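You operate a simulated robot arm through the tools that you are given. There is no shell and no other tool. Be economical: measure what you need, move in short steps, check, and stop when the job is done.

The job below is to be done with a simulated robot arm. You get a single attempt, and the scene is never put back.

Task
Check disc one for pinholes and lay it in the matching tray.
Fine: lay it on the lit light box; red tray for pinholes, else green; switch the light off again.

It is judged by the outcome, as a careful person would: the job done as asked, and still so three seconds after it is handed in. It fails if anything else is knocked over, pushed out of place, dropped, spilled or broken.

Robot
A 7-joint arm with a two-finger parallel gripper, fixed in place. Base frame: the origin is at the foot of the arm, x ahead of it, y to its left, z up; the work surface is at about z = 840. Lengths are in mm, angles in rad, forces in N, time in s.
With the tool pointing down near the work surface it reaches from about 460 to 920 mm from the base axis. Its first joint turns from -2.007 to 2.007 rad. Payload 3.91 kg.
The tool frame sits at the grasp point between the pads (the TCP): z along the fingers, y along the line on which they close. The tips reach 30 mm beyond it. The gripper opens to 110 mm. The fingers are 20 mm wide and 10 mm thick; the gripper's body (48 by 112 mm) begins 55 mm behind the TCP.
Orientation is that of the tool frame in the base frame, as a unit quaternion [w, x, y, z]. With the fingers straight down and closing along the base's y, the tool's x points along the base's -x, its y along +y and its z along -z.

Tools
- The arm moves only by the tool apply_moves. Its argument "commands" is text: rows parted by semicolons, each of 7 numbers parted by spaces: the turn, a rotation vector about the tool's x, y, z in rad, then the shift along the tool's x, y, z in mm, then the opening in per cent of the stroke, from 0 (shut) to 100 (fully open). In form: wx wy wz tx ty tz fingers; .... A call has 1 to 10 rows; each row shifts and turns the commanded pose from where the row before left it, along the tool's axes as they then stand. Each row takes 0.2 s and may step no farther than 50 mm and 0.15 rad from the row before; otherwise, or with a gripper value out of range, the whole call is refused. Where a pose cannot be reached the arm comes as near as it can. A force on the tool above 90 N (or 10 N above the force at the start of the call, whichever is more), or a blocked arm, ends the call early, and 0.2 s more pass. The fingers move at their own pace (about 153 mm/s each) and stop on an object; they squeeze with about 45 N. The grip force told is the motor's: it shows also when the fingers shut on nothing. Time passes only in rows, and 0.2 s behind the last, so rows that do not move let the fingers close. The reply holds the time, the measured pose of the TCP, the force on the tool along the base axes, the opening and the grip force, in the units named above and with some noise, with the torque about the TCP (base axes, N m) and any sound that the robot's microphone picked up.
- Cameras (640 x 400 px; columns grow to the right, rows downward): "scene" is fixed at [400, -650.4, 1639.5]; the picture's right is [0.88, -0.47, 0.00], its down [-0.27, -0.51, -0.81] and it looks along [0.38, 0.72, -0.58] (base axes); focal length 368 px, centre (320, 200). "wrist" rides on the gripper at [72, 17, -103] in the tool frame; the picture's right is [-0.23, 0.97, 0.00], its down [-0.76, -0.18, -0.62] and it looks along [-0.61, -0.14, 0.78] (tool axes); focal length 222 px, centre (320, 200). There is no depth. A picture from a camera that has moved, and an enlarged one, comes with that camera's place and axes in the base frame and with its lens.
- snapshot(camera): a new picture of that camera. No time passes.
- raise_lower(by): slides the trunk up (or, below 0, down) by that many mm; the arm rides with it, the base frame stays. It gives what a move gives, with no picture.
- inspect(camera, box): a new picture of the part [left, top, right, bottom] of that camera's present view, enlarged. No time passes.
- close_job(): hands the job in; it is judged then, once.

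Go step by step. Nothing tells you positions but the pictures and the camera data: compare them with the known pose of the tool, close in by small moves and look again before you grip or let go. The budget is 120 turns and 68 pictures, counting those below and the enlarged ones. Unless the task says otherwise, let go and move clear before handing in, and close with one line.

The tools are called after "Request:" as name(argument=value, ...) on one line, values as JSON. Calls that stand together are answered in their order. apply_moves: Moves the arm, as the interface text tells. Its arguments: {"type":"object","properties":{"commands":{"type":"string"}},"required":["commands"]} The other tools are called the same way: raise_lower (by) slides the trunk up or down; snapshot (camera) takes a picture; inspect (camera, box) takes an enlarged picture of a part of a camera's view; close_job () hands the job in.

At the start:

```text
time: 0.0
eef_pos: [461.5, 308.4, 1253.3]
ee_rot: [-0.001, 0.001, 1.0, 0.0]
contact_force: [-0.2, 0.3, 0.3]
wrist_torque: [0.0, -0.02, 0.0]
finger_gap: 110.0
grip_force: 0.0
trunk travel left (down, up): [-800.0, 190.0]
```

scene: 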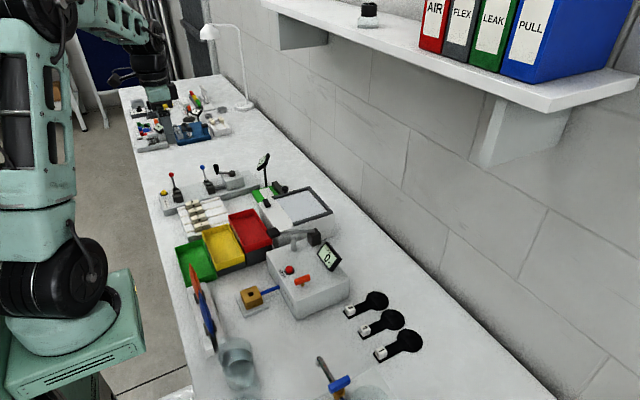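
wrist: 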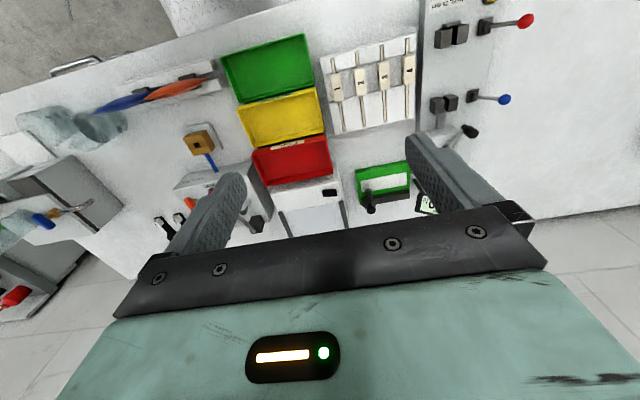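

I see three black round paddles at the near right, red/yellow/green trays, and a light box with a black frame behind the trays. I'll enlarge those parts first.

Request:
inspect(camera="scene", box=[320, 270, 448, 370])

Request:
inspect(camera="scene", box=[160, 150, 352, 290])

```text
4.00 times, centred on (384, 320) of scene
camera zoom: at [400.0, -650.4, 1639.5], right [0.88, -0.47, 0.0], down [-0.27, -0.51, -0.81], along [0.38, 0.72, -0.58], focal length 1472 px, centre (64, -280)
```

zoom: 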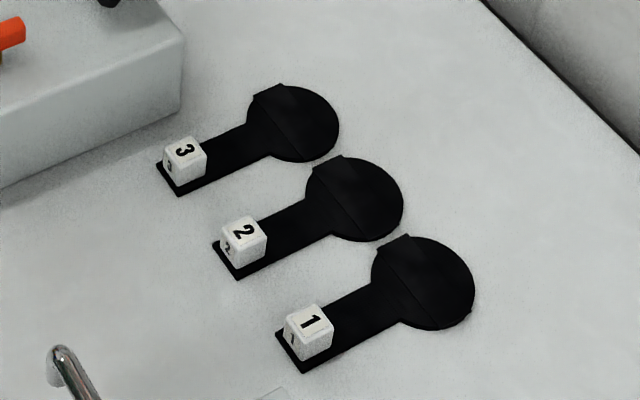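

```text
2.86 times, centred on (256, 220) of scene
camera zoom: at [400.0, -650.4, 1639.5], right [0.88, -0.47, 0.0], down [-0.27, -0.51, -0.81], along [0.38, 0.72, -0.58], focal length 1052 px, centre (503, 143)
```

zoom: 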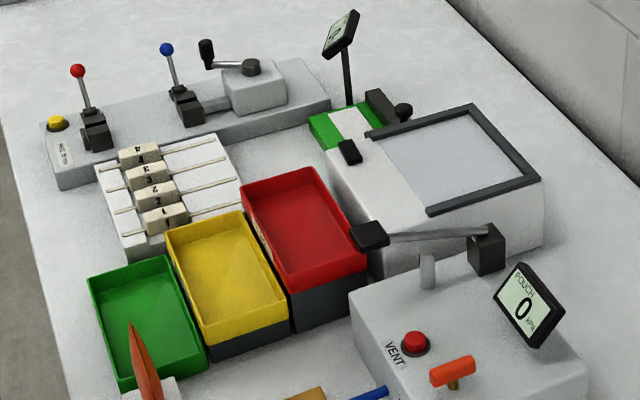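

Disc 1 lies near (841, -283), with its numbered cube handle near (750, -284). The light box is around (810, 270). I'll bring the wrist camera over the light box for a better look.

Request:
apply_moves(commands="0 0 0 -40 -8 15 100;0 0 0 -40 -8 15 100;0 0 0 -40 -8 15 100;0 0 0 -40 -8 15 100;0 0 0 -40 -8 15 100;0 0 0 -40 -8 15 100")

Request:
snapshot(camera="wrist")

```text
time: 1.4
eef_pos: [703.2, 263.2, 1161.9]
ee_rot: [0.0, -0.001, 1.0, 0.0]
contact_force: [0.2, -0.5, 0.4]
wrist_torque: [-0.01, -0.01, 0.02]
finger_gap: 110.0
grip_force: 0.0
trunk travel left (down, up): [-800.0, 190.0]
```

```text
63 pictures are left
camera wrist: at [630.7, 280.2, 1265.2], right [0.23, 0.97, 0.0], down [0.76, -0.18, 0.62], along [0.61, -0.14, -0.78], focal length 222 px, centre (320, 200)
```

wrist: 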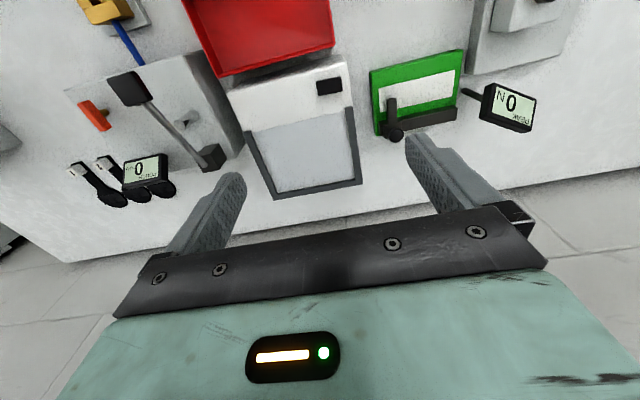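

The rocker switch is at about (697, 279, 944). The screen spans x 730–870 and y 145–300, at z of about 938. I'll look closely at the switch.

Request:
inspect(camera="wrist", box=[290, 60, 370, 110])

Request:
inspect(camera="scene", box=[240, 170, 340, 232])

```text
8.00 times, centred on (330, 85) of wrist
camera zoom: at [630.7, 280.2, 1265.2], right [0.23, 0.97, 0.0], down [0.76, -0.18, 0.62], along [0.61, -0.14, -0.78], focal length 1777 px, centre (240, 1120)
```

zoom: 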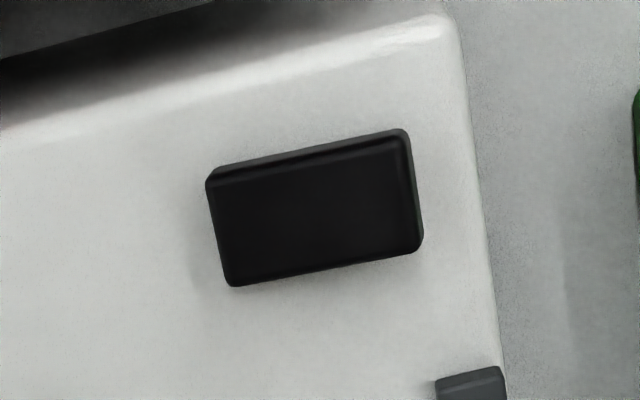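

```text
6.40 times, centred on (290, 201) of scene
camera zoom: at [400.0, -650.4, 1639.5], right [0.88, -0.47, 0.0], down [-0.27, -0.51, -0.81], along [0.38, 0.72, -0.58], focal length 2355 px, centre (512, 194)
```

zoom: 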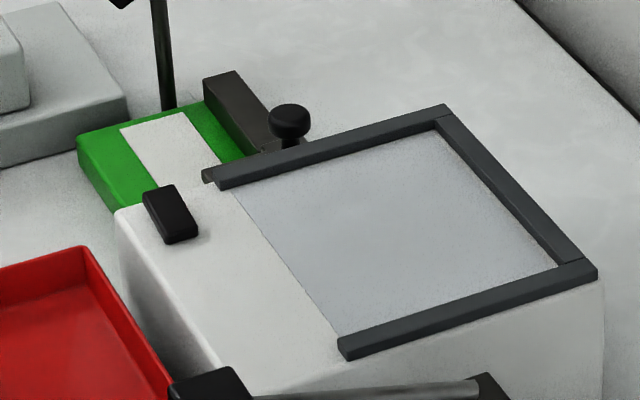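

The switch is a rocker with its long axis along y, about y 262–294. I'll close the fingers and descend above its +y end.

Request:
apply_moves(commands="0 0 0 2 8 40 50;0 0 0 2 8 40 0;0 0 0 1.5 7 40 0;0 0 0 0 1.5 40 0;0 0 0 0 0 10 0;0 0 0 0 0 0 0")

Request:
snapshot(camera="wrist")

Request:
inspect(camera="scene", box=[240, 150, 340, 212])

```text
time: 2.8
eef_pos: [699.3, 286.5, 994.4]
ee_rot: [0.0, 0.0, 1.0, 0.0]
contact_force: [-0.1, 0.5, -0.1]
wrist_torque: [-0.03, -0.01, -0.03]
finger_gap: 0.1
grip_force: 37.7
trunk travel left (down, up): [-800.0, 190.0]
```

```text
60 pictures are left
camera wrist: at [626.2, 303.6, 1096.3], right [0.23, 0.97, 0.0], down [0.76, -0.18, 0.62], along [0.61, -0.14, -0.78], focal length 222 px, centre (320, 200)
```

wrist: 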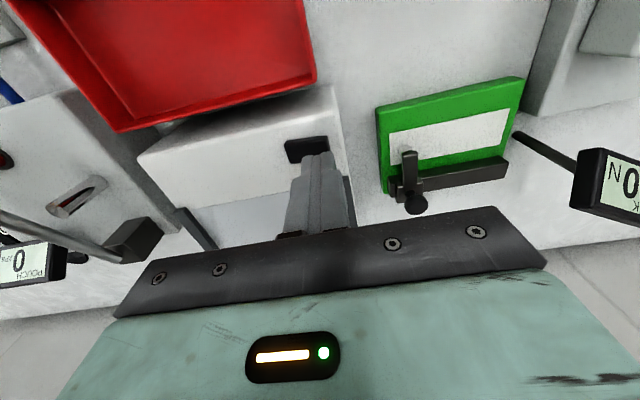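

```text
6.40 times, centred on (290, 181) of scene
camera zoom: at [400.0, -650.4, 1639.5], right [0.88, -0.47, 0.0], down [-0.27, -0.51, -0.81], along [0.38, 0.72, -0.58], focal length 2355 px, centre (512, 322)
```

zoom: 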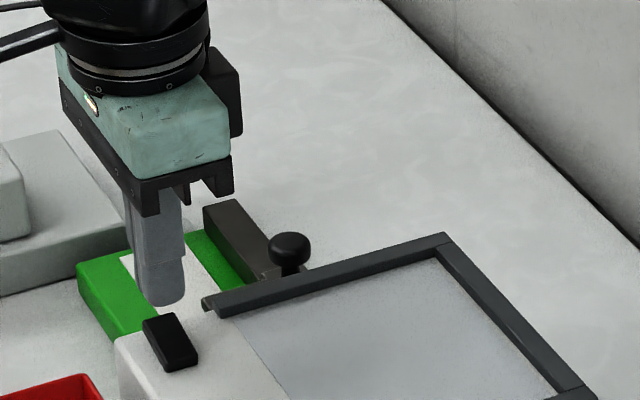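

The tip sits about 15–20 mm above the +y end of the switch. I'll lower in small steps.

Request:
apply_moves(commands="0 0 0 1 0 6 0;0 0 0 0 0 4 0;0 0 0 0 0 3 0;0 0 0 0 0 2 0")

Request:
inspect(camera="scene", box=[240, 160, 340, 222])

```text
time: 3.8
eef_pos: [695.8, 286.2, 978.6]
ee_rot: [0.0, -0.001, 1.0, -0.001]
contact_force: [0.3, -0.3, 0.2]
wrist_torque: [0.0, 0.0, -0.01]
finger_gap: 0.2
grip_force: 37.7
trunk travel left (down, up): [-800.0, 190.0]
```

```text
6.40 times, centred on (290, 191) of scene
camera zoom: at [400.0, -650.4, 1639.5], right [0.88, -0.47, 0.0], down [-0.27, -0.51, -0.81], along [0.38, 0.72, -0.58], focal length 2355 px, centre (512, 258)
```

zoom: 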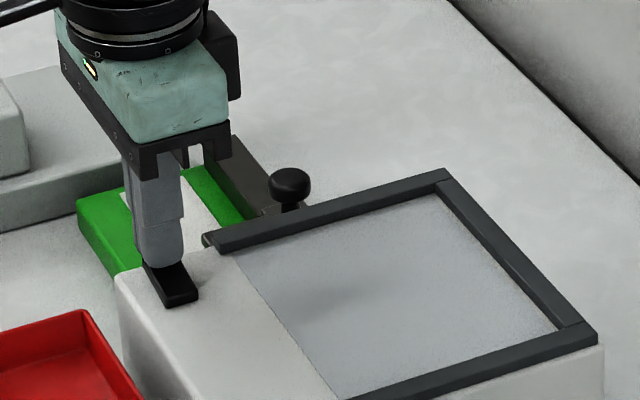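

Almost touching now. I'll keep going down in 1–1.5 mm steps.

Request:
apply_moves(commands="0 0 0 0 0 1.5 0;0 0 0 0 0 1.5 0;0 0 0 0 0 1.5 0;0 0 0 0 0 0 0")

Request:
inspect(camera="scene", box=[240, 160, 340, 222])

```text
time: 4.8
eef_pos: [695.2, 284.4, 975.6]
ee_rot: [0.001, 0.0, 1.0, 0.0]
contact_force: [-2.2, -3.3, 13.3]
wrist_torque: [-0.23, 0.06, -0.04]
finger_gap: 0.0
grip_force: 37.6
trunk travel left (down, up): [-800.0, 190.0]
```

```text
6.40 times, centred on (290, 191) of scene
camera zoom: at [400.0, -650.4, 1639.5], right [0.88, -0.47, 0.0], down [-0.27, -0.51, -0.81], along [0.38, 0.72, -0.58], focal length 2355 px, centre (512, 258)
```

zoom: 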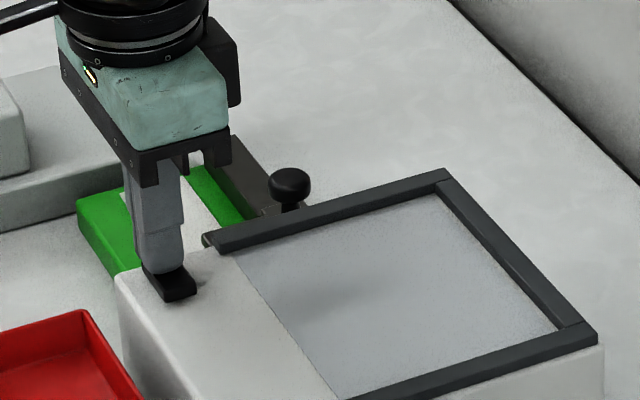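

There is contact at 13 N and the screen is still dark. I'll press slightly more.

Request:
apply_moves(commands="0 0 0 0 0 1.5 0;0 0 0 0 0 1 0")

Request:
inspect(camera="scene", box=[240, 160, 340, 222])

```text
time: 5.4
eef_pos: [695.6, 285.4, 975.9]
ee_rot: [0.003, 0.0, 1.0, 0.001]
contact_force: [-4.8, -6.5, 41.0]
wrist_torque: [-0.57, 0.19, -0.05]
finger_gap: 0.3
grip_force: 37.7
trunk travel left (down, up): [-800.0, 190.0]
```

```text
6.40 times, centred on (290, 191) of scene
camera zoom: at [400.0, -650.4, 1639.5], right [0.88, -0.47, 0.0], down [-0.27, -0.51, -0.81], along [0.38, 0.72, -0.58], focal length 2355 px, centre (512, 258)
```

zoom: 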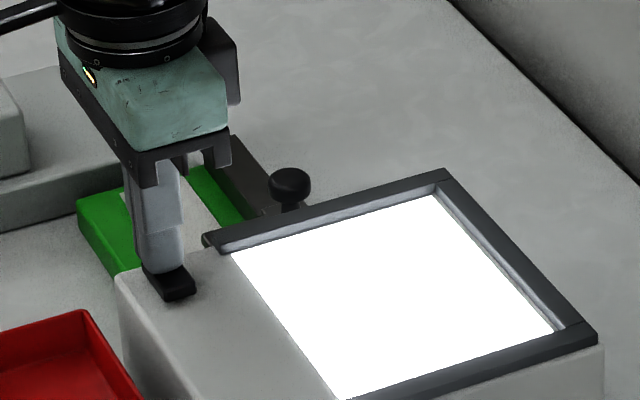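

The light came on. I'll lift off and check that it stays on.

Request:
apply_moves(commands="0 0 0 0 0 -5 0;0 0 0 0 0 -20 0;0 0 0 0 0 -45 0;0 0 0 0 0 -45 0;0 0 0 0 -40 -25 0;0 0 0 0 -45 0 0;0 0 0 0 -45 0 0;0 0 0 0 -45 0 0")

Request:
inspect(camera="scene", box=[240, 150, 340, 222])

```text
time: 7.2
eef_pos: [694.2, 110.4, 1113.5]
ee_rot: [0.0, 0.0, 1.0, 0.0]
contact_force: [0.7, 0.7, 0.6]
wrist_torque: [-0.03, 0.02, 0.01]
finger_gap: 0.1
grip_force: 37.3
trunk travel left (down, up): [-800.0, 190.0]
```

```text
5.56 times, centred on (290, 186) of scene
camera zoom: at [400.0, -650.4, 1639.5], right [0.88, -0.47, 0.0], down [-0.27, -0.51, -0.81], along [0.38, 0.72, -0.58], focal length 2045 px, centre (487, 278)
```

zoom: 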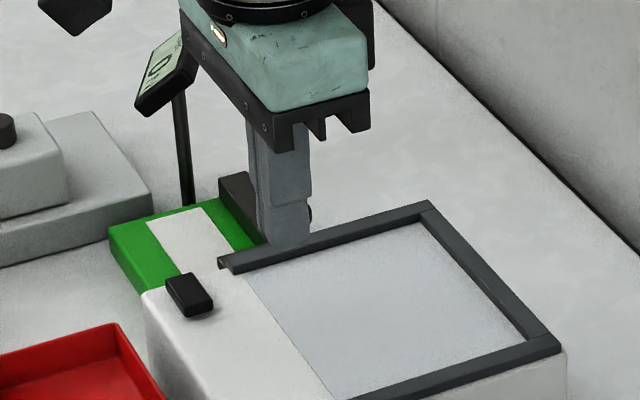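

The light went off after I released. I'll go back and press the middle of the switch, then watch exactly when the light goes off on release.

Request:
apply_moves(commands="0 0 0 0 45 0 0;0 0 0 0 45 0 0;0 0 0 0 45 20 0;0 0 0 -2 33 40 0;0 0 0 0 0 45 0;0 0 0 0 0 25 0;0 0 0 0 0 5 0;0 0 0 0 0 0 0")

Request:
inspect(camera="scene", box=[240, 160, 340, 222])

```text
refused: row 4 steps farther than a row can; nothing moved
```

```text
6.40 times, centred on (290, 191) of scene
camera zoom: at [400.0, -650.4, 1639.5], right [0.88, -0.47, 0.0], down [-0.27, -0.51, -0.81], along [0.38, 0.72, -0.58], focal length 2355 px, centre (512, 258)
```

zoom: 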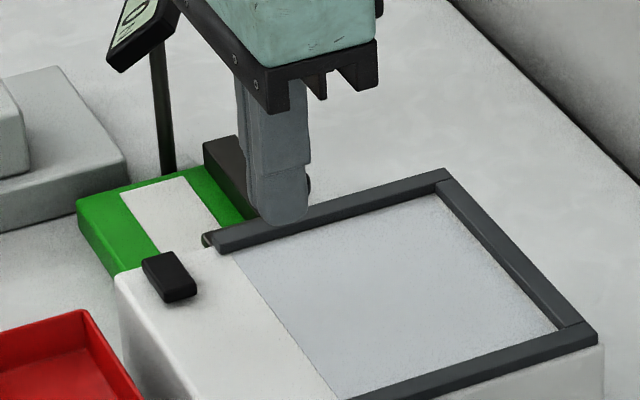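

The last call had too large a step, so I'll redo the move with smaller ones.

Request:
apply_moves(commands="0 0 0 0 45 0 0;0 0 0 0 45 0 0;0 0 0 0 45 15 0;0 0 0 -2 32 30 0;0 0 0 0 0 45 0;0 0 0 0 0 35 0;0 0 0 0 0 8 0;0 0 0 0 0 0 0")

```text
time: 9.0
eef_pos: [695.6, 277.1, 979.8]
ee_rot: [0.0, -0.001, 1.0, 0.001]
contact_force: [0.2, -1.3, 0.6]
wrist_torque: [-0.01, 0.05, 0.01]
finger_gap: 0.0
grip_force: 37.2
trunk travel left (down, up): [-800.0, 190.0]
```

Above the centre of the switch now. Pressing down.

Request:
apply_moves(commands="0 0 0 0 0 2 0;0 0 0 0 0 2 0;0 0 0 0 0 1.5 0;0 0 0 0 0 1.5 0")

Request:
inspect(camera="scene", box=[240, 160, 340, 222])

```text
time: 10.0
eef_pos: [695.6, 276.7, 976.1]
ee_rot: [0.001, -0.001, 1.0, 0.002]
contact_force: [-13.0, -9.1, 39.6]
wrist_torque: [-0.34, 0.69, 0.05]
finger_gap: 0.2
grip_force: 37.2
trunk travel left (down, up): [-800.0, 190.0]
```

```text
6.40 times, centred on (290, 191) of scene
camera zoom: at [400.0, -650.4, 1639.5], right [0.88, -0.47, 0.0], down [-0.27, -0.51, -0.81], along [0.38, 0.72, -0.58], focal length 2355 px, centre (512, 258)
```

zoom: 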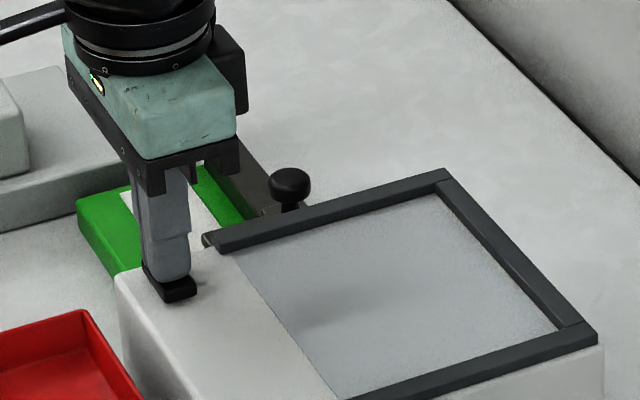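

Pressing the centre with 40 N doesn't light it. I'll lift and then press the +y end again, watching more closely.

Request:
apply_moves(commands="0 0 0 0 0 -4 0;0 0 0 0 0 -6 0")

Request:
inspect(camera="scene", box=[240, 160, 340, 222])

```text
time: 10.6
eef_pos: [696.5, 275.7, 979.1]
ee_rot: [-0.001, 0.001, 1.0, -0.001]
contact_force: [-0.5, 0.4, -0.2]
wrist_torque: [0.01, -0.01, 0.0]
finger_gap: 0.1
grip_force: 37.5
trunk travel left (down, up): [-800.0, 190.0]
```

```text
6.40 times, centred on (290, 191) of scene
camera zoom: at [400.0, -650.4, 1639.5], right [0.88, -0.47, 0.0], down [-0.27, -0.51, -0.81], along [0.38, 0.72, -0.58], focal length 2355 px, centre (512, 258)
```

zoom: 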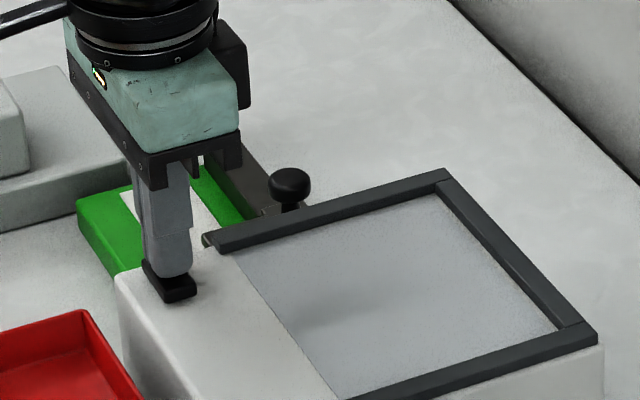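

Still off. I'll press the +y end again, then release only a little and look.

Request:
apply_moves(commands="0 0 0 0 10 0 0;0 0 0 0 0 5 0;0 0 0 0 0 2 0;0 0 0 0 0 2 0;0 0 0 0 0 1 0")

Request:
inspect(camera="scene", box=[240, 160, 340, 222])

```text
time: 11.8
eef_pos: [696.9, 288.1, 975.8]
ee_rot: [0.002, -0.001, 1.0, 0.002]
contact_force: [-2.2, 2.3, 32.0]
wrist_torque: [-0.25, 0.14, -0.01]
finger_gap: 0.0
grip_force: 37.7
trunk travel left (down, up): [-800.0, 190.0]
```

```text
6.40 times, centred on (290, 191) of scene
camera zoom: at [400.0, -650.4, 1639.5], right [0.88, -0.47, 0.0], down [-0.27, -0.51, -0.81], along [0.38, 0.72, -0.58], focal length 2355 px, centre (512, 258)
```

zoom: 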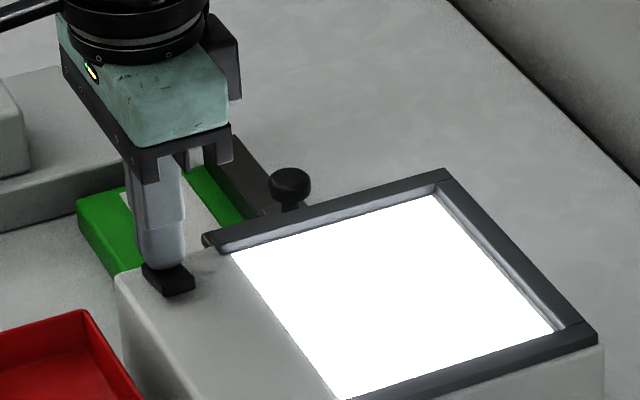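

It's lit again. I'll release by a small amount and look.

Request:
apply_moves(commands="0 0 0 0 0 -4 0;0 0 0 0 0 -4 0")

Request:
inspect(camera="scene", box=[240, 160, 340, 222])

```text
time: 12.4
eef_pos: [695.8, 285.3, 977.3]
ee_rot: [-0.001, 0.0, 1.0, -0.001]
contact_force: [-0.3, 0.5, -0.4]
wrist_torque: [0.01, -0.03, 0.01]
finger_gap: 0.0
grip_force: 38.1
trunk travel left (down, up): [-800.0, 190.0]
```

```text
6.40 times, centred on (290, 191) of scene
camera zoom: at [400.0, -650.4, 1639.5], right [0.88, -0.47, 0.0], down [-0.27, -0.51, -0.81], along [0.38, 0.72, -0.58], focal length 2355 px, centre (512, 258)
```

zoom: 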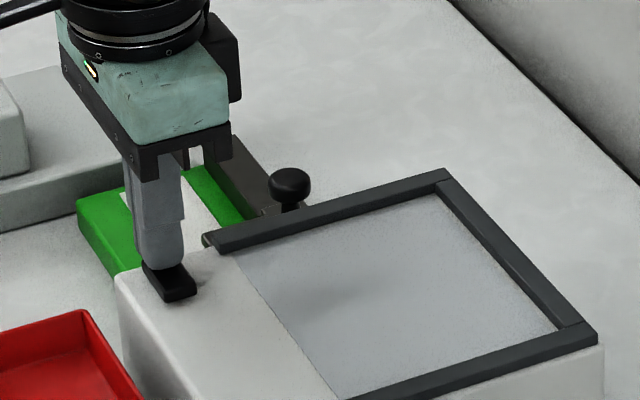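

The rocker springs back because my flat tip straddles its pivot and limits the tilt. I'll press nearer the outer +y edge so it tips over fully.

Request:
apply_moves(commands="0 0 0 0 0 -3 0;0 0 0 0 9 0 0;0 0 0 0 0 4 0;0 0 0 0 0 2 0;0 0 0 0 0 2 0;0 0 0 0 0 1 0")

Request:
inspect(camera="scene", box=[240, 160, 340, 222])

```text
time: 13.8
eef_pos: [697.1, 297.2, 973.8]
ee_rot: [-0.001, -0.001, 1.0, 0.0]
contact_force: [-1.7, 0.1, 2.5]
wrist_torque: [-0.02, 0.08, -0.02]
finger_gap: 0.1
grip_force: 37.7
trunk travel left (down, up): [-800.0, 190.0]
```

```text
6.40 times, centred on (290, 191) of scene
camera zoom: at [400.0, -650.4, 1639.5], right [0.88, -0.47, 0.0], down [-0.27, -0.51, -0.81], along [0.38, 0.72, -0.58], focal length 2355 px, centre (512, 258)
```

zoom: 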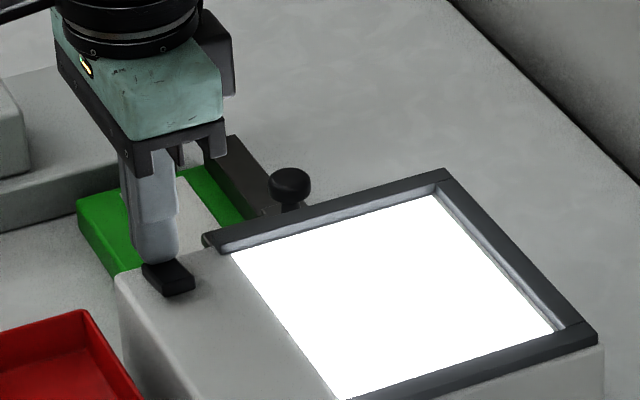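

It tipped fully with little force. I'll lift and look again.

Request:
apply_moves(commands="0 0 0 0 0 -4 0;0 0 0 0 0 -10 0;0 0 0 0 0 -10 0")

Request:
inspect(camera="scene", box=[240, 160, 340, 222])

```text
time: 14.6
eef_pos: [698.0, 296.9, 996.9]
ee_rot: [0.0, 0.0, 1.0, 0.0]
contact_force: [-0.1, -0.1, -0.9]
wrist_torque: [0.01, -0.01, 0.01]
finger_gap: 0.0
grip_force: 37.5
trunk travel left (down, up): [-800.0, 190.0]
```

```text
6.40 times, centred on (290, 191) of scene
camera zoom: at [400.0, -650.4, 1639.5], right [0.88, -0.47, 0.0], down [-0.27, -0.51, -0.81], along [0.38, 0.72, -0.58], focal length 2355 px, centre (512, 258)
```

zoom: 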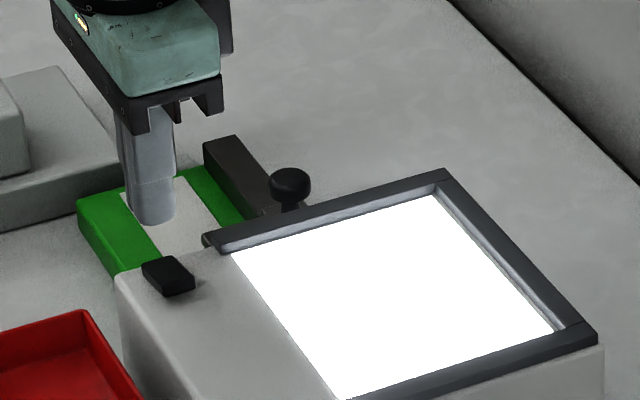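

The light is latched on. I'll rise and travel over to the discs.

Request:
apply_moves(commands="0 0 0 0 0 -45 0;0 0 0 0 0 -45 0;0 0 0 0 0 -45 0;0 0 0 0 -45 -10 0;0 0 0 0 -48 0 0;0 0 0 0 -48 0 0;0 0 0 0 -48 0 0;0 0 0 0 -48 0 0;0 0 0 0 -48 0 0;0 0 0 0 -48 0 0")

Request:
apply_moves(commands="0 0 0 0 -48 0 40;0 0 0 0 -48 0 60;0 0 0 0 -48 0 60;0 0 0 0 -48 0 60;0 0 0 0 -40 0 60;0 0 0 0 0 30 60")

Request:
snapshot(camera="wrist")

```text
time: 16.8
eef_pos: [694.9, -36.5, 1143.8]
ee_rot: [0.001, -0.002, 1.0, -0.001]
contact_force: [0.2, 0.1, -1.0]
wrist_torque: [-0.06, -0.02, 0.0]
finger_gap: 0.1
grip_force: 37.7
trunk travel left (down, up): [-800.0, 190.0]
```

```text
time: 18.2
eef_pos: [697.9, -266.4, 1115.1]
ee_rot: [-0.001, -0.002, 1.0, 0.0]
contact_force: [-0.4, 0.3, 0.3]
wrist_torque: [0.0, -0.03, 0.0]
finger_gap: 66.0
grip_force: 0.0
trunk travel left (down, up): [-800.0, 190.0]
```

```text
47 pictures are left
camera wrist: at [625.6, -249.7, 1217.1], right [0.23, 0.97, 0.0], down [0.76, -0.18, 0.62], along [0.61, -0.14, -0.78], focal length 222 px, centre (320, 200)
```

wrist: 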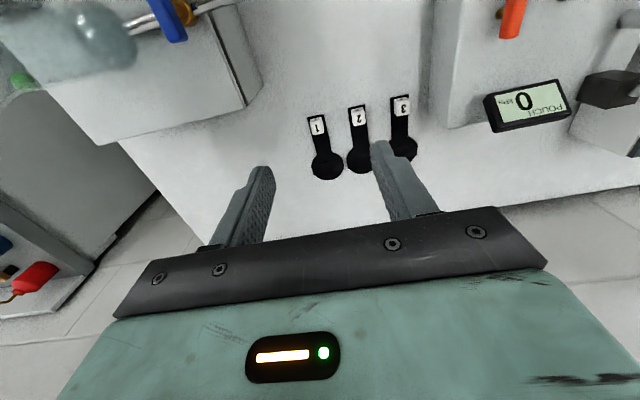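

Disc 1's cube is at about (752, -283). I'll go down partway above it with the fingers part open and look again.

Request:
apply_moves(commands="0 0 0 -27 -8 30 45;0 0 0 -27 -8 35 45;0 0 0 0 0 45 45;0 0 0 0 0 45 45;0 0 0 0 0 0 45")

Request:
snapshot(camera="wrist")

Request:
inspect(camera="scene", box=[300, 240, 460, 340])

```text
time: 19.4
eef_pos: [751.5, -285.1, 956.6]
ee_rot: [0.0, 0.0, 1.0, 0.0]
contact_force: [0.6, -0.2, 0.8]
wrist_torque: [-0.02, -0.03, 0.03]
finger_gap: 49.7
grip_force: 0.1
trunk travel left (down, up): [-800.0, 190.0]
```

```text
46 pictures are left
camera wrist: at [679.9, -268.6, 1059.6], right [0.23, 0.97, 0.0], down [0.76, -0.18, 0.62], along [0.61, -0.14, -0.78], focal length 222 px, centre (320, 200)
```

wrist: 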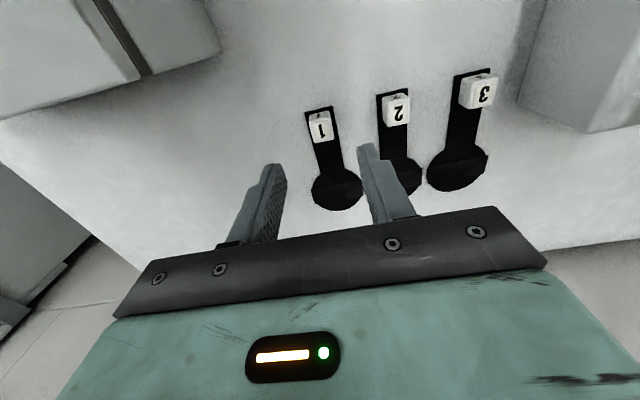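

```text
4.00 times, centred on (380, 290) of scene
camera zoom: at [400.0, -650.4, 1639.5], right [0.88, -0.47, 0.0], down [-0.27, -0.51, -0.81], along [0.38, 0.72, -0.58], focal length 1472 px, centre (80, -160)
```

zoom: 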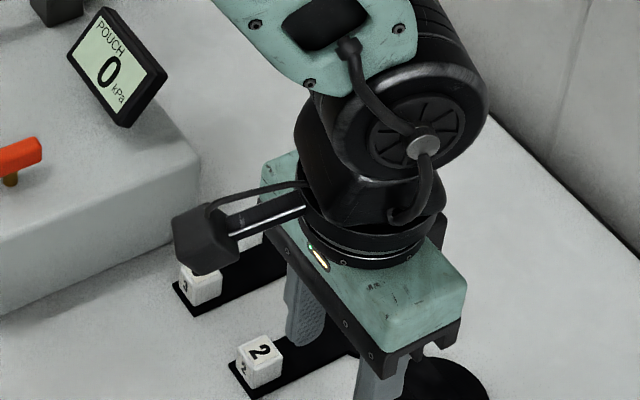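

The cube is centred under the gripper at (754, -285). I'll descend to just above the strip and grip it.

Request:
apply_moves(commands="0 0 0 -2 0 40 45;0 0 0 0 0 30 45;0 0 0 0 0 9 45;0 0 0 0 0 0 45")

Request:
inspect(camera="wrist", box=[220, 60, 420, 220])

```text
time: 20.4
eef_pos: [754.1, -285.0, 878.0]
ee_rot: [0.0, -0.001, 1.0, 0.0]
contact_force: [-0.4, 0.7, 0.4]
wrist_torque: [-0.03, -0.05, 0.05]
finger_gap: 49.3
grip_force: 0.0
trunk travel left (down, up): [-800.0, 190.0]
```

```text
2.50 times, centred on (320, 140) of wrist
camera zoom: at [682.6, -267.4, 980.4], right [0.23, 0.97, 0.0], down [0.76, -0.18, 0.62], along [0.61, -0.14, -0.78], focal length 555 px, centre (320, 350)
```

zoom: 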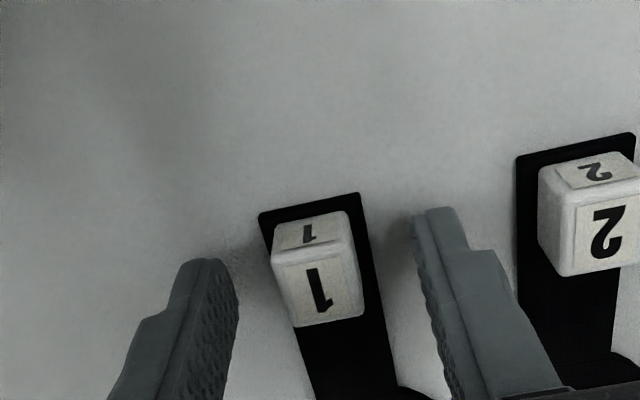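

The cube sits centred between the fingers. Closing.

Request:
apply_moves(commands="0 0 0 0 0 1 30;0 0 0 0 0 0 0;0 0 0 0 0 0 0;0 0 0 0 0 0 0")

```text
time: 21.4
eef_pos: [754.6, -284.0, 875.4]
ee_rot: [0.0, 0.0, 1.0, 0.0]
contact_force: [-0.5, 0.0, 0.2]
wrist_torque: [-0.02, 0.02, 0.0]
finger_gap: 18.3
grip_force: 45.2
trunk travel left (down, up): [-800.0, 190.0]
```

It's gripped, with an 18 mm gap. I'll lift a bit and check.

Request:
apply_moves(commands="0 0 0 0 0 -20 0;0 0 0 0 0 -45 0;0 0 0 0 0 -45 0;0 0 0 0 0 -45 0;0 0 0 0 0 -45 0;0 0 0 0 0 -45 0")

Request:
snapshot(camera="wrist")

```text
time: 22.8
eef_pos: [753.3, -284.6, 1125.0]
ee_rot: [-0.001, -0.001, 1.0, -0.001]
contact_force: [-0.9, -1.3, -0.7]
wrist_torque: [0.01, 0.02, -0.03]
finger_gap: 0.0
grip_force: 38.4
trunk travel left (down, up): [-800.0, 190.0]
```

```text
43 pictures are left
camera wrist: at [681.3, -266.9, 1228.4], right [0.23, 0.97, 0.0], down [0.76, -0.18, 0.62], along [0.61, -0.14, -0.78], focal length 222 px, centre (320, 200)
```

wrist: 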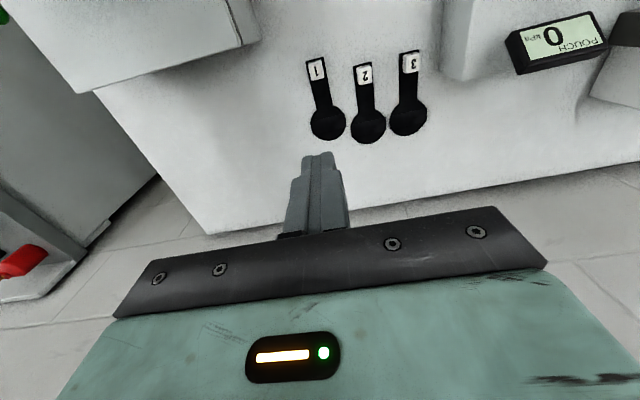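

The handle slipped out, and disc 1 lies about 23 mm nearer the robot. I'll look closely to understand the handle's shape.

Request:
inspect(camera="wrist", box=[290, 45, 430, 150])

Request:
inspect(camera="scene", box=[330, 310, 430, 372])

```text
3.81 times, centred on (360, 98) of wrist
camera zoom: at [681.3, -266.9, 1228.4], right [0.23, 0.97, 0.0], down [0.76, -0.18, 0.62], along [0.61, -0.14, -0.78], focal length 846 px, centre (168, 590)
```

zoom: 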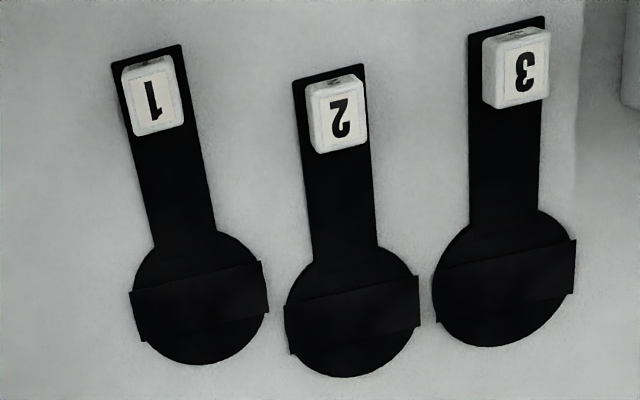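

```text
6.40 times, centred on (380, 341) of scene
camera zoom: at [400.0, -650.4, 1639.5], right [0.88, -0.47, 0.0], down [-0.27, -0.51, -0.81], along [0.38, 0.72, -0.58], focal length 2355 px, centre (-64, -702)
```

zoom: 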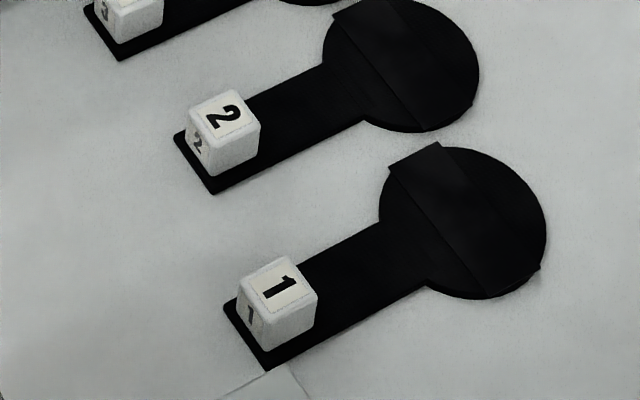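

The paddle pivoted between the fingers, since it was held sideways to its length, and slipped out. I'll re-grip it with the fingers closing along its length (x), so I'm turning the gripper 90° at height first.

Request:
apply_moves(commands="0 0 0.15 0 0 0 38;0 0 0.15 0 0 0 38;0 0 0.15 0 0 0 38;0 0 0.15 0 0 0 38;0 0 0.15 0 0 0 38;0 0 0.15 0 0 0 38;0 0 0.15 0 0 0 38;0 0 0.15 0 0 0 38;0 0 0.15 0 0 0 38;0 0 0.15 0 0 0 38")

Request:
apply_moves(commands="0 0 0.0708 0 0 0 38;0 0 0 1 -10 45 38;0 0 0 1 -10 45 38;0 0 0 0 0 45 38;0 0 0 0 0 25 38;0 0 0 0 0 0 38")

Request:
snapshot(camera="wrist")

```text
time: 25.0
eef_pos: [753.6, -285.6, 1123.0]
ee_rot: [0.0, 0.682, 0.732, 0.001]
contact_force: [0.6, -0.8, 0.5]
wrist_torque: [-0.02, -0.01, -0.04]
finger_gap: 41.9
grip_force: 0.1
trunk travel left (down, up): [-800.0, 190.0]
```

```text
time: 26.4
eef_pos: [732.6, -282.7, 962.7]
ee_rot: [0.0, 0.706, 0.708, 0.001]
contact_force: [0.2, 0.6, 0.0]
wrist_torque: [-0.01, 0.03, -0.01]
finger_gap: 41.7
grip_force: 0.2
trunk travel left (down, up): [-800.0, 190.0]
```

```text
40 pictures are left
camera wrist: at [750.0, -209.8, 1064.9], right [0.97, -0.23, 0.0], down [-0.18, -0.76, 0.62], along [-0.14, -0.61, -0.78], focal length 222 px, centre (320, 200)
```

wrist: 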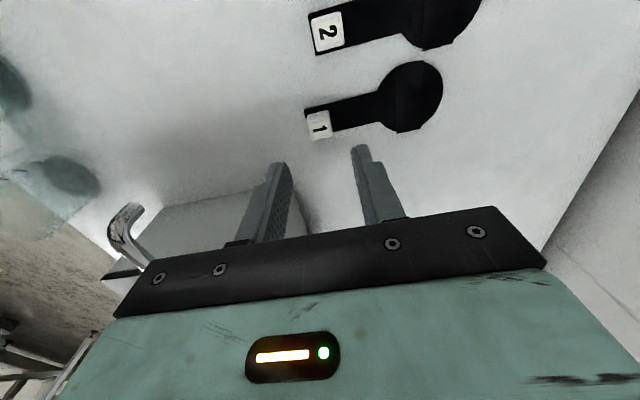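

The cube is at about (732, -281). I'll descend until the tips touch the strip.

Request:
apply_moves(commands="0 0 0 2 -1 40 38;0 0 0 0 0 35 38;0 0 0 0 0 10 38;0 0 0 0 0 2 38;0 0 0 0 0 1 38")

Request:
inspect(camera="wrist", box=[220, 60, 420, 220])

```text
time: 27.6
eef_pos: [731.9, -281.2, 874.7]
ee_rot: [0.0, 0.706, 0.708, 0.0]
contact_force: [-1.1, 1.2, 0.6]
wrist_torque: [-0.02, -0.02, 0.0]
finger_gap: 41.7
grip_force: 0.0
trunk travel left (down, up): [-800.0, 190.0]
```

```text
2.50 times, centred on (320, 140) of wrist
camera zoom: at [749.8, -207.6, 977.3], right [0.97, -0.23, 0.0], down [-0.18, -0.76, 0.62], along [-0.14, -0.61, -0.78], focal length 555 px, centre (320, 350)
```

zoom: 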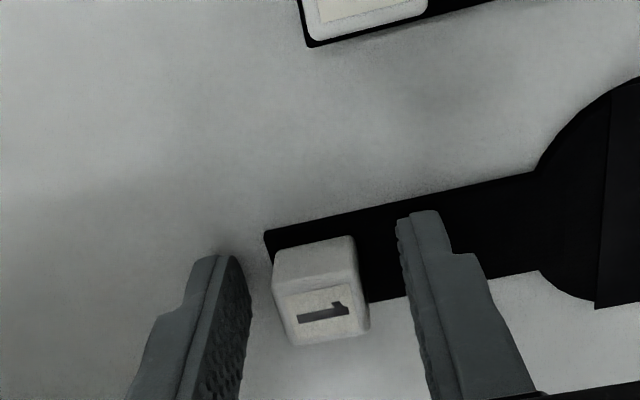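

The cube centre looks to be nearer y = -284. I'll shift there, feel down to the strip and close.

Request:
apply_moves(commands="0 0 0 -3 0 0.5 38;0 0 0 0 0 0.7 38;0 0 0 0 0 0 38")

```text
time: 28.4
eef_pos: [732.3, -283.5, 873.8]
ee_rot: [0.001, 0.707, 0.708, 0.0]
contact_force: [-0.8, 0.5, 2.6]
wrist_torque: [0.0, -0.03, -0.02]
finger_gap: 41.5
grip_force: 0.0
trunk travel left (down, up): [-800.0, 190.0]
```

There is light contact with the strip. I'll back off a hair, close, and lift slowly.

Request:
apply_moves(commands="0 0 0 0 0 -0.6 38;0 0 0 0 0 0 0;0 0 0 0 0 0 0;0 0 0 0 0 0 0;0 0 0 0 0 -3 0;0 0 0 0 0 -4 0;0 0 0 0 0 -5 0;0 0 0 0 0 -5 0;0 0 0 0 0 0 0")

Request:
snapshot(camera="wrist")

Request:
inspect(camera="scene", box=[300, 250, 460, 350])

```text
time: 30.4
eef_pos: [733.3, -284.7, 891.9]
ee_rot: [0.0, 0.707, 0.708, -0.001]
contact_force: [-0.6, -0.9, -0.3]
wrist_torque: [0.0, -0.03, 0.0]
finger_gap: 20.2
grip_force: 45.4
trunk travel left (down, up): [-800.0, 190.0]
```

```text
38 pictures are left
camera wrist: at [750.3, -211.0, 994.3], right [0.97, -0.23, 0.0], down [-0.18, -0.76, 0.62], along [-0.14, -0.61, -0.78], focal length 222 px, centre (320, 200)
```

wrist: 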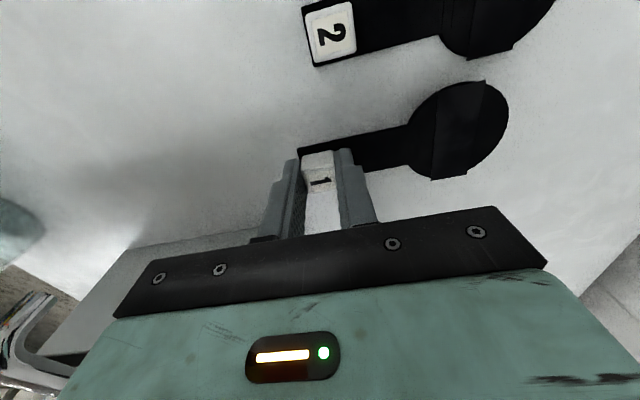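

```text
4.00 times, centred on (380, 300) of scene
camera zoom: at [400.0, -650.4, 1639.5], right [0.88, -0.47, 0.0], down [-0.27, -0.51, -0.81], along [0.38, 0.72, -0.58], focal length 1472 px, centre (80, -200)
```

zoom: 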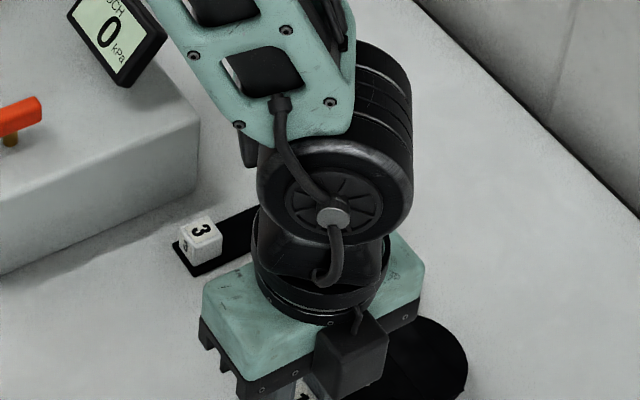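

It's held firmly this time, with a 20 mm gap and the disc level. I'll lift slowly and check.

Request:
apply_moves(commands="0 0 0 0 0 -10 0;0 0 0 0 0 -20 0;0 0 0 0 0 -25 0;0 0 0 0 0 -25 0;0 0 0 0 0 -25 0;0 0 0 0 0 -25 0;0 0 0 0 0 -25 0;0 0 0 0 0 -25 0;0 0 0 0 0 -25 0;0 0 0 0 0 -25 0")

Request:
snapshot(camera="wrist")

```text
time: 32.6
eef_pos: [732.4, -282.8, 1122.7]
ee_rot: [0.0, 0.707, 0.707, 0.0]
contact_force: [0.5, -0.3, -0.3]
wrist_torque: [-0.01, 0.02, 0.0]
finger_gap: 20.6
grip_force: 44.9
trunk travel left (down, up): [-800.0, 190.0]
```

```text
36 pictures are left
camera wrist: at [749.9, -211.3, 1225.4], right [0.97, -0.23, 0.0], down [-0.18, -0.76, 0.62], along [-0.14, -0.61, -0.78], focal length 222 px, centre (320, 200)
```

wrist: 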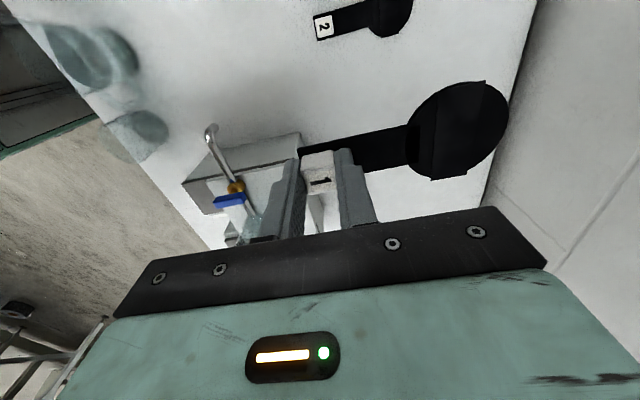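

The disc is secure. I'll carry it over to the light box at this height.

Request:
apply_moves(commands="0 0 0 30 0 0 0;0 0 0 40 0 0 0;0 0 0 40 0 0 0;0 0 0 40 0 0 0;0 0 0 40 0 0 0;0 0 0 40 0 0 0;0 0 0 40 0 0 0;0 0 0 40 0 0 0;0 0 0 40 0 0 0;0 0 0 40 -5 0 0")

Request:
apply_moves(commands="0 0 0 40 -8 0 0;0 0 0 40 -8 0 0;0 0 0 35 -2 10 0;0 0 0 0 0 30 0;0 0 0 0 0 30 0;0 0 0 0 0 30 0;0 0 0 0 0 20 0;0 0 0 0 0 0 0")

Request:
snapshot(camera="wrist")

Request:
inspect(camera="scene", box=[230, 150, 350, 225])

```text
time: 34.8
eef_pos: [726.7, 104.2, 1120.6]
ee_rot: [0.001, 0.707, 0.707, 0.0]
contact_force: [-0.1, -0.9, -0.4]
wrist_torque: [0.06, 0.02, 0.0]
finger_gap: 20.4
grip_force: 45.2
trunk travel left (down, up): [-800.0, 190.0]
```

```text
time: 36.6
eef_pos: [709.5, 221.9, 1000.1]
ee_rot: [0.001, 0.706, 0.708, 0.0]
contact_force: [-0.2, 0.1, 0.2]
wrist_torque: [-0.01, -0.01, 0.01]
finger_gap: 20.5
grip_force: 45.2
trunk travel left (down, up): [-800.0, 190.0]
```

```text
35 pictures are left
camera wrist: at [726.4, 294.6, 1103.8], right [0.97, -0.23, 0.0], down [-0.18, -0.76, 0.62], along [-0.14, -0.61, -0.78], focal length 222 px, centre (320, 200)
```

wrist: 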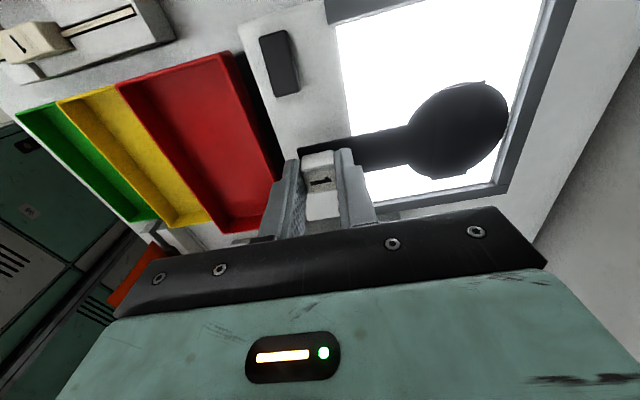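

```text
5.33 times, centred on (290, 188) of scene
camera zoom: at [400.0, -650.4, 1639.5], right [0.88, -0.47, 0.0], down [-0.27, -0.51, -0.81], along [0.38, 0.72, -0.58], focal length 1963 px, centre (480, 267)
```

zoom: 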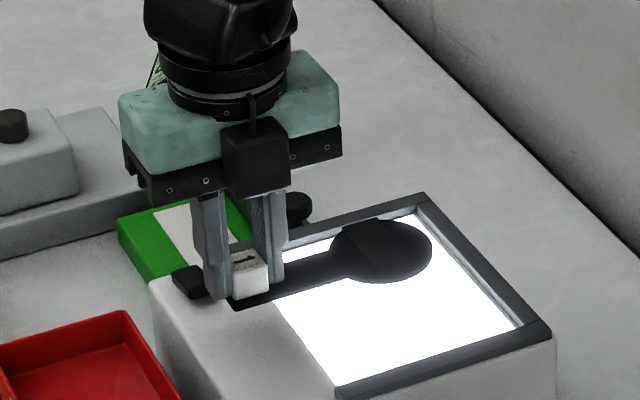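

The disc is positioned over the lit panel. I'll lower gently until contact.

Request:
apply_moves(commands="0 0 0 0 0 10 0;0 0 0 0 0 8 0;0 0 0 0 0 4 0;0 0 0 0 0 2 0;0 0 0 0 0 0 0")

Request:
inspect(camera="scene", box=[230, 150, 350, 225])

```text
time: 37.8
eef_pos: [708.1, 220.6, 976.7]
ee_rot: [0.001, 0.707, 0.708, 0.0]
contact_force: [0.3, -0.7, -0.5]
wrist_torque: [0.0, 0.01, 0.04]
finger_gap: 20.4
grip_force: 45.1
trunk travel left (down, up): [-800.0, 190.0]
```

```text
5.33 times, centred on (290, 188) of scene
camera zoom: at [400.0, -650.4, 1639.5], right [0.88, -0.47, 0.0], down [-0.27, -0.51, -0.81], along [0.38, 0.72, -0.58], focal length 1963 px, centre (480, 267)
```

zoom: 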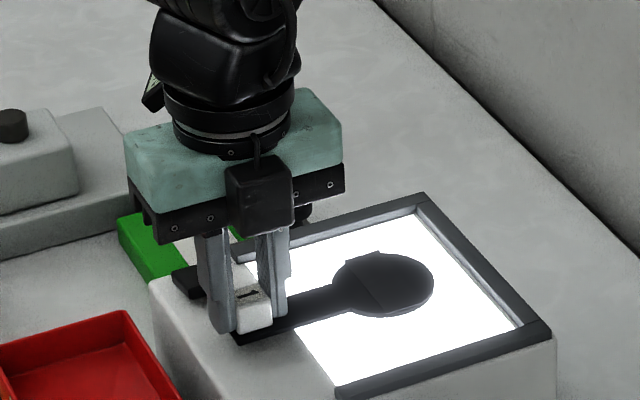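

Request:
apply_moves(commands="0 0 0 0 0 1.5 0;0 0 0 0 0 1.5 0;0 0 0 0 0 1 0;0 0 0 0 0 0 0")

```text
time: 38.8
eef_pos: [708.1, 221.3, 973.3]
ee_rot: [0.0, 0.706, 0.708, 0.0]
contact_force: [0.8, 0.4, -1.1]
wrist_torque: [0.03, 0.02, -0.01]
finger_gap: 20.3
grip_force: 45.1
trunk travel left (down, up): [-800.0, 190.0]
```

No contact yet at 973. I'll keep stepping down by about 1 mm.

Request:
apply_moves(commands="0 0 0 0 0 1 0;0 0 0 0 0 1 0;0 0 0 0 0 0 0")

Request:
inspect(camera="scene", box=[260, 160, 340, 210])

```text
time: 39.6
eef_pos: [709.0, 223.1, 971.9]
ee_rot: [0.0, 0.707, 0.708, 0.0]
contact_force: [0.1, 0.3, 0.3]
wrist_torque: [-0.03, -0.01, 0.02]
finger_gap: 20.0
grip_force: 45.0
trunk travel left (down, up): [-800.0, 190.0]
```

```text
8.00 times, centred on (300, 185) of scene
camera zoom: at [400.0, -650.4, 1639.5], right [0.88, -0.47, 0.0], down [-0.27, -0.51, -0.81], along [0.38, 0.72, -0.58], focal length 2944 px, centre (480, 320)
```

zoom: 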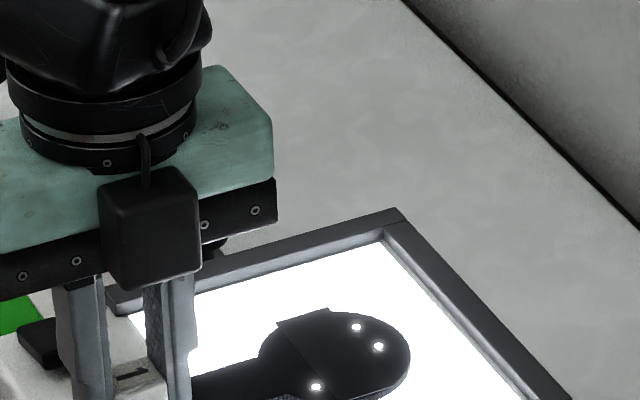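

Three bright dots show through disc 1. I'll lower to full contact to confirm.

Request:
apply_moves(commands="0 0 0 0 0 0.8 0;0 0 0 0 0 0.8 0;0 0 0 0 0 0.8 0;0 0 0 0 0 0 0")

Request:
inspect(camera="scene", box=[270, 170, 334, 210])

```text
time: 40.6
eef_pos: [708.5, 221.1, 968.9]
ee_rot: [0.0, 0.707, 0.708, 0.0]
contact_force: [-1.1, 1.2, 2.5]
wrist_torque: [0.0, -0.02, 0.03]
finger_gap: 20.4
grip_force: 45.0
trunk travel left (down, up): [-800.0, 190.0]
```

```text
10.00 times, centred on (302, 190) of scene
camera zoom: at [400.0, -650.4, 1639.5], right [0.88, -0.47, 0.0], down [-0.27, -0.51, -0.81], along [0.38, 0.72, -0.58], focal length 3680 px, centre (500, 300)
```

zoom: 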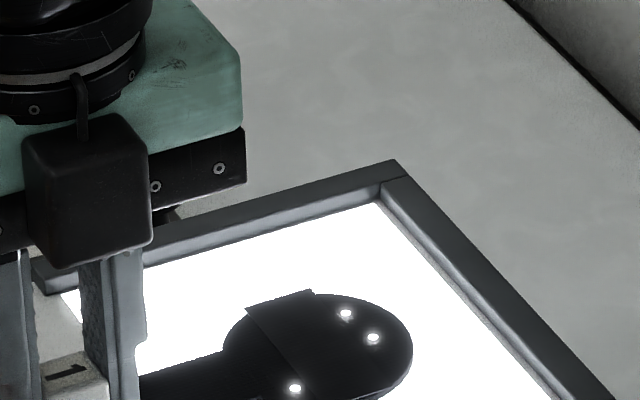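

It's resting on the panel and the pinholes are clear: three of them, so it goes in the red tray. I'll lift and turn the paddle to lie along y.

Request:
apply_moves(commands="0 0 0 0 0 -10 0;0 0 0 0 0 -20 0;0 0 0 0 0 -30 0;0 0 0 0 0 -30 0;0 0 0 0 0 -30 0;0 0 -0.1 0 0 0 0;0 0 -0.15 0 0 0 0;0 0 -0.15 0 0 0 0;0 0 -0.15 0 0 0 0;0 0 -0.15 0 0 0 0")

Request:
apply_moves(commands="0 0 -0.15 0 0 0 0;0 0 -0.15 0 0 0 0;0 0 -0.15 0 0 0 0;0 0 -0.15 0 0 0 0;0 0 -0.15 0 0 0 0;0 0 -0.1208 0 0 0 0;0 0 0 30 -20 0 0;0 0 0 30 -20 0 0;0 0 0 30 -17 0 0;0 0 0 0 0 0 0")

Request:
snapshot(camera="wrist")

Request:
inspect(camera="scene", box=[150, 130, 342, 270])

```text
time: 42.8
eef_pos: [708.1, 221.3, 1090.2]
ee_rot: [0.0, 0.42, 0.908, 0.0]
contact_force: [0.2, 0.6, -0.4]
wrist_torque: [-0.01, 0.0, 0.01]
finger_gap: 20.4
grip_force: 45.2
trunk travel left (down, up): [-800.0, 190.0]
```

```text
time: 45.0
eef_pos: [617.2, 163.6, 1088.5]
ee_rot: [0.0, 0.0, 1.0, -0.001]
contact_force: [0.7, 0.1, -0.3]
wrist_torque: [-0.01, 0.0, 0.01]
finger_gap: 20.4
grip_force: 45.3
trunk travel left (down, up): [-800.0, 190.0]
```

```text
30 pictures are left
camera wrist: at [546.0, 181.0, 1191.2], right [0.23, 0.97, 0.0], down [0.76, -0.18, 0.62], along [0.61, -0.14, -0.78], focal length 222 px, centre (320, 200)
```

wrist: 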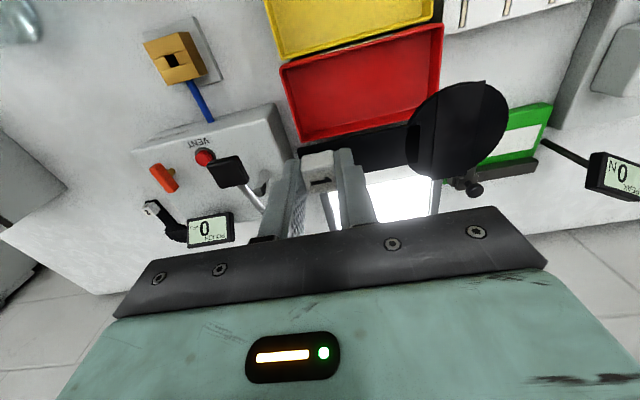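

```text
2.86 times, centred on (246, 200) of scene
camera zoom: at [400.0, -650.4, 1639.5], right [0.88, -0.47, 0.0], down [-0.27, -0.51, -0.81], along [0.38, 0.72, -0.58], focal length 1052 px, centre (531, 200)
```

zoom: 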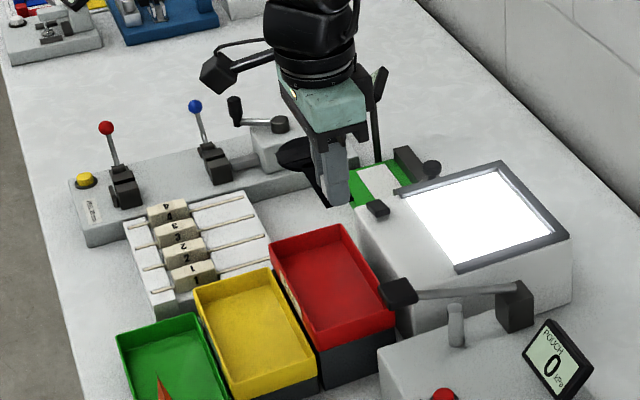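

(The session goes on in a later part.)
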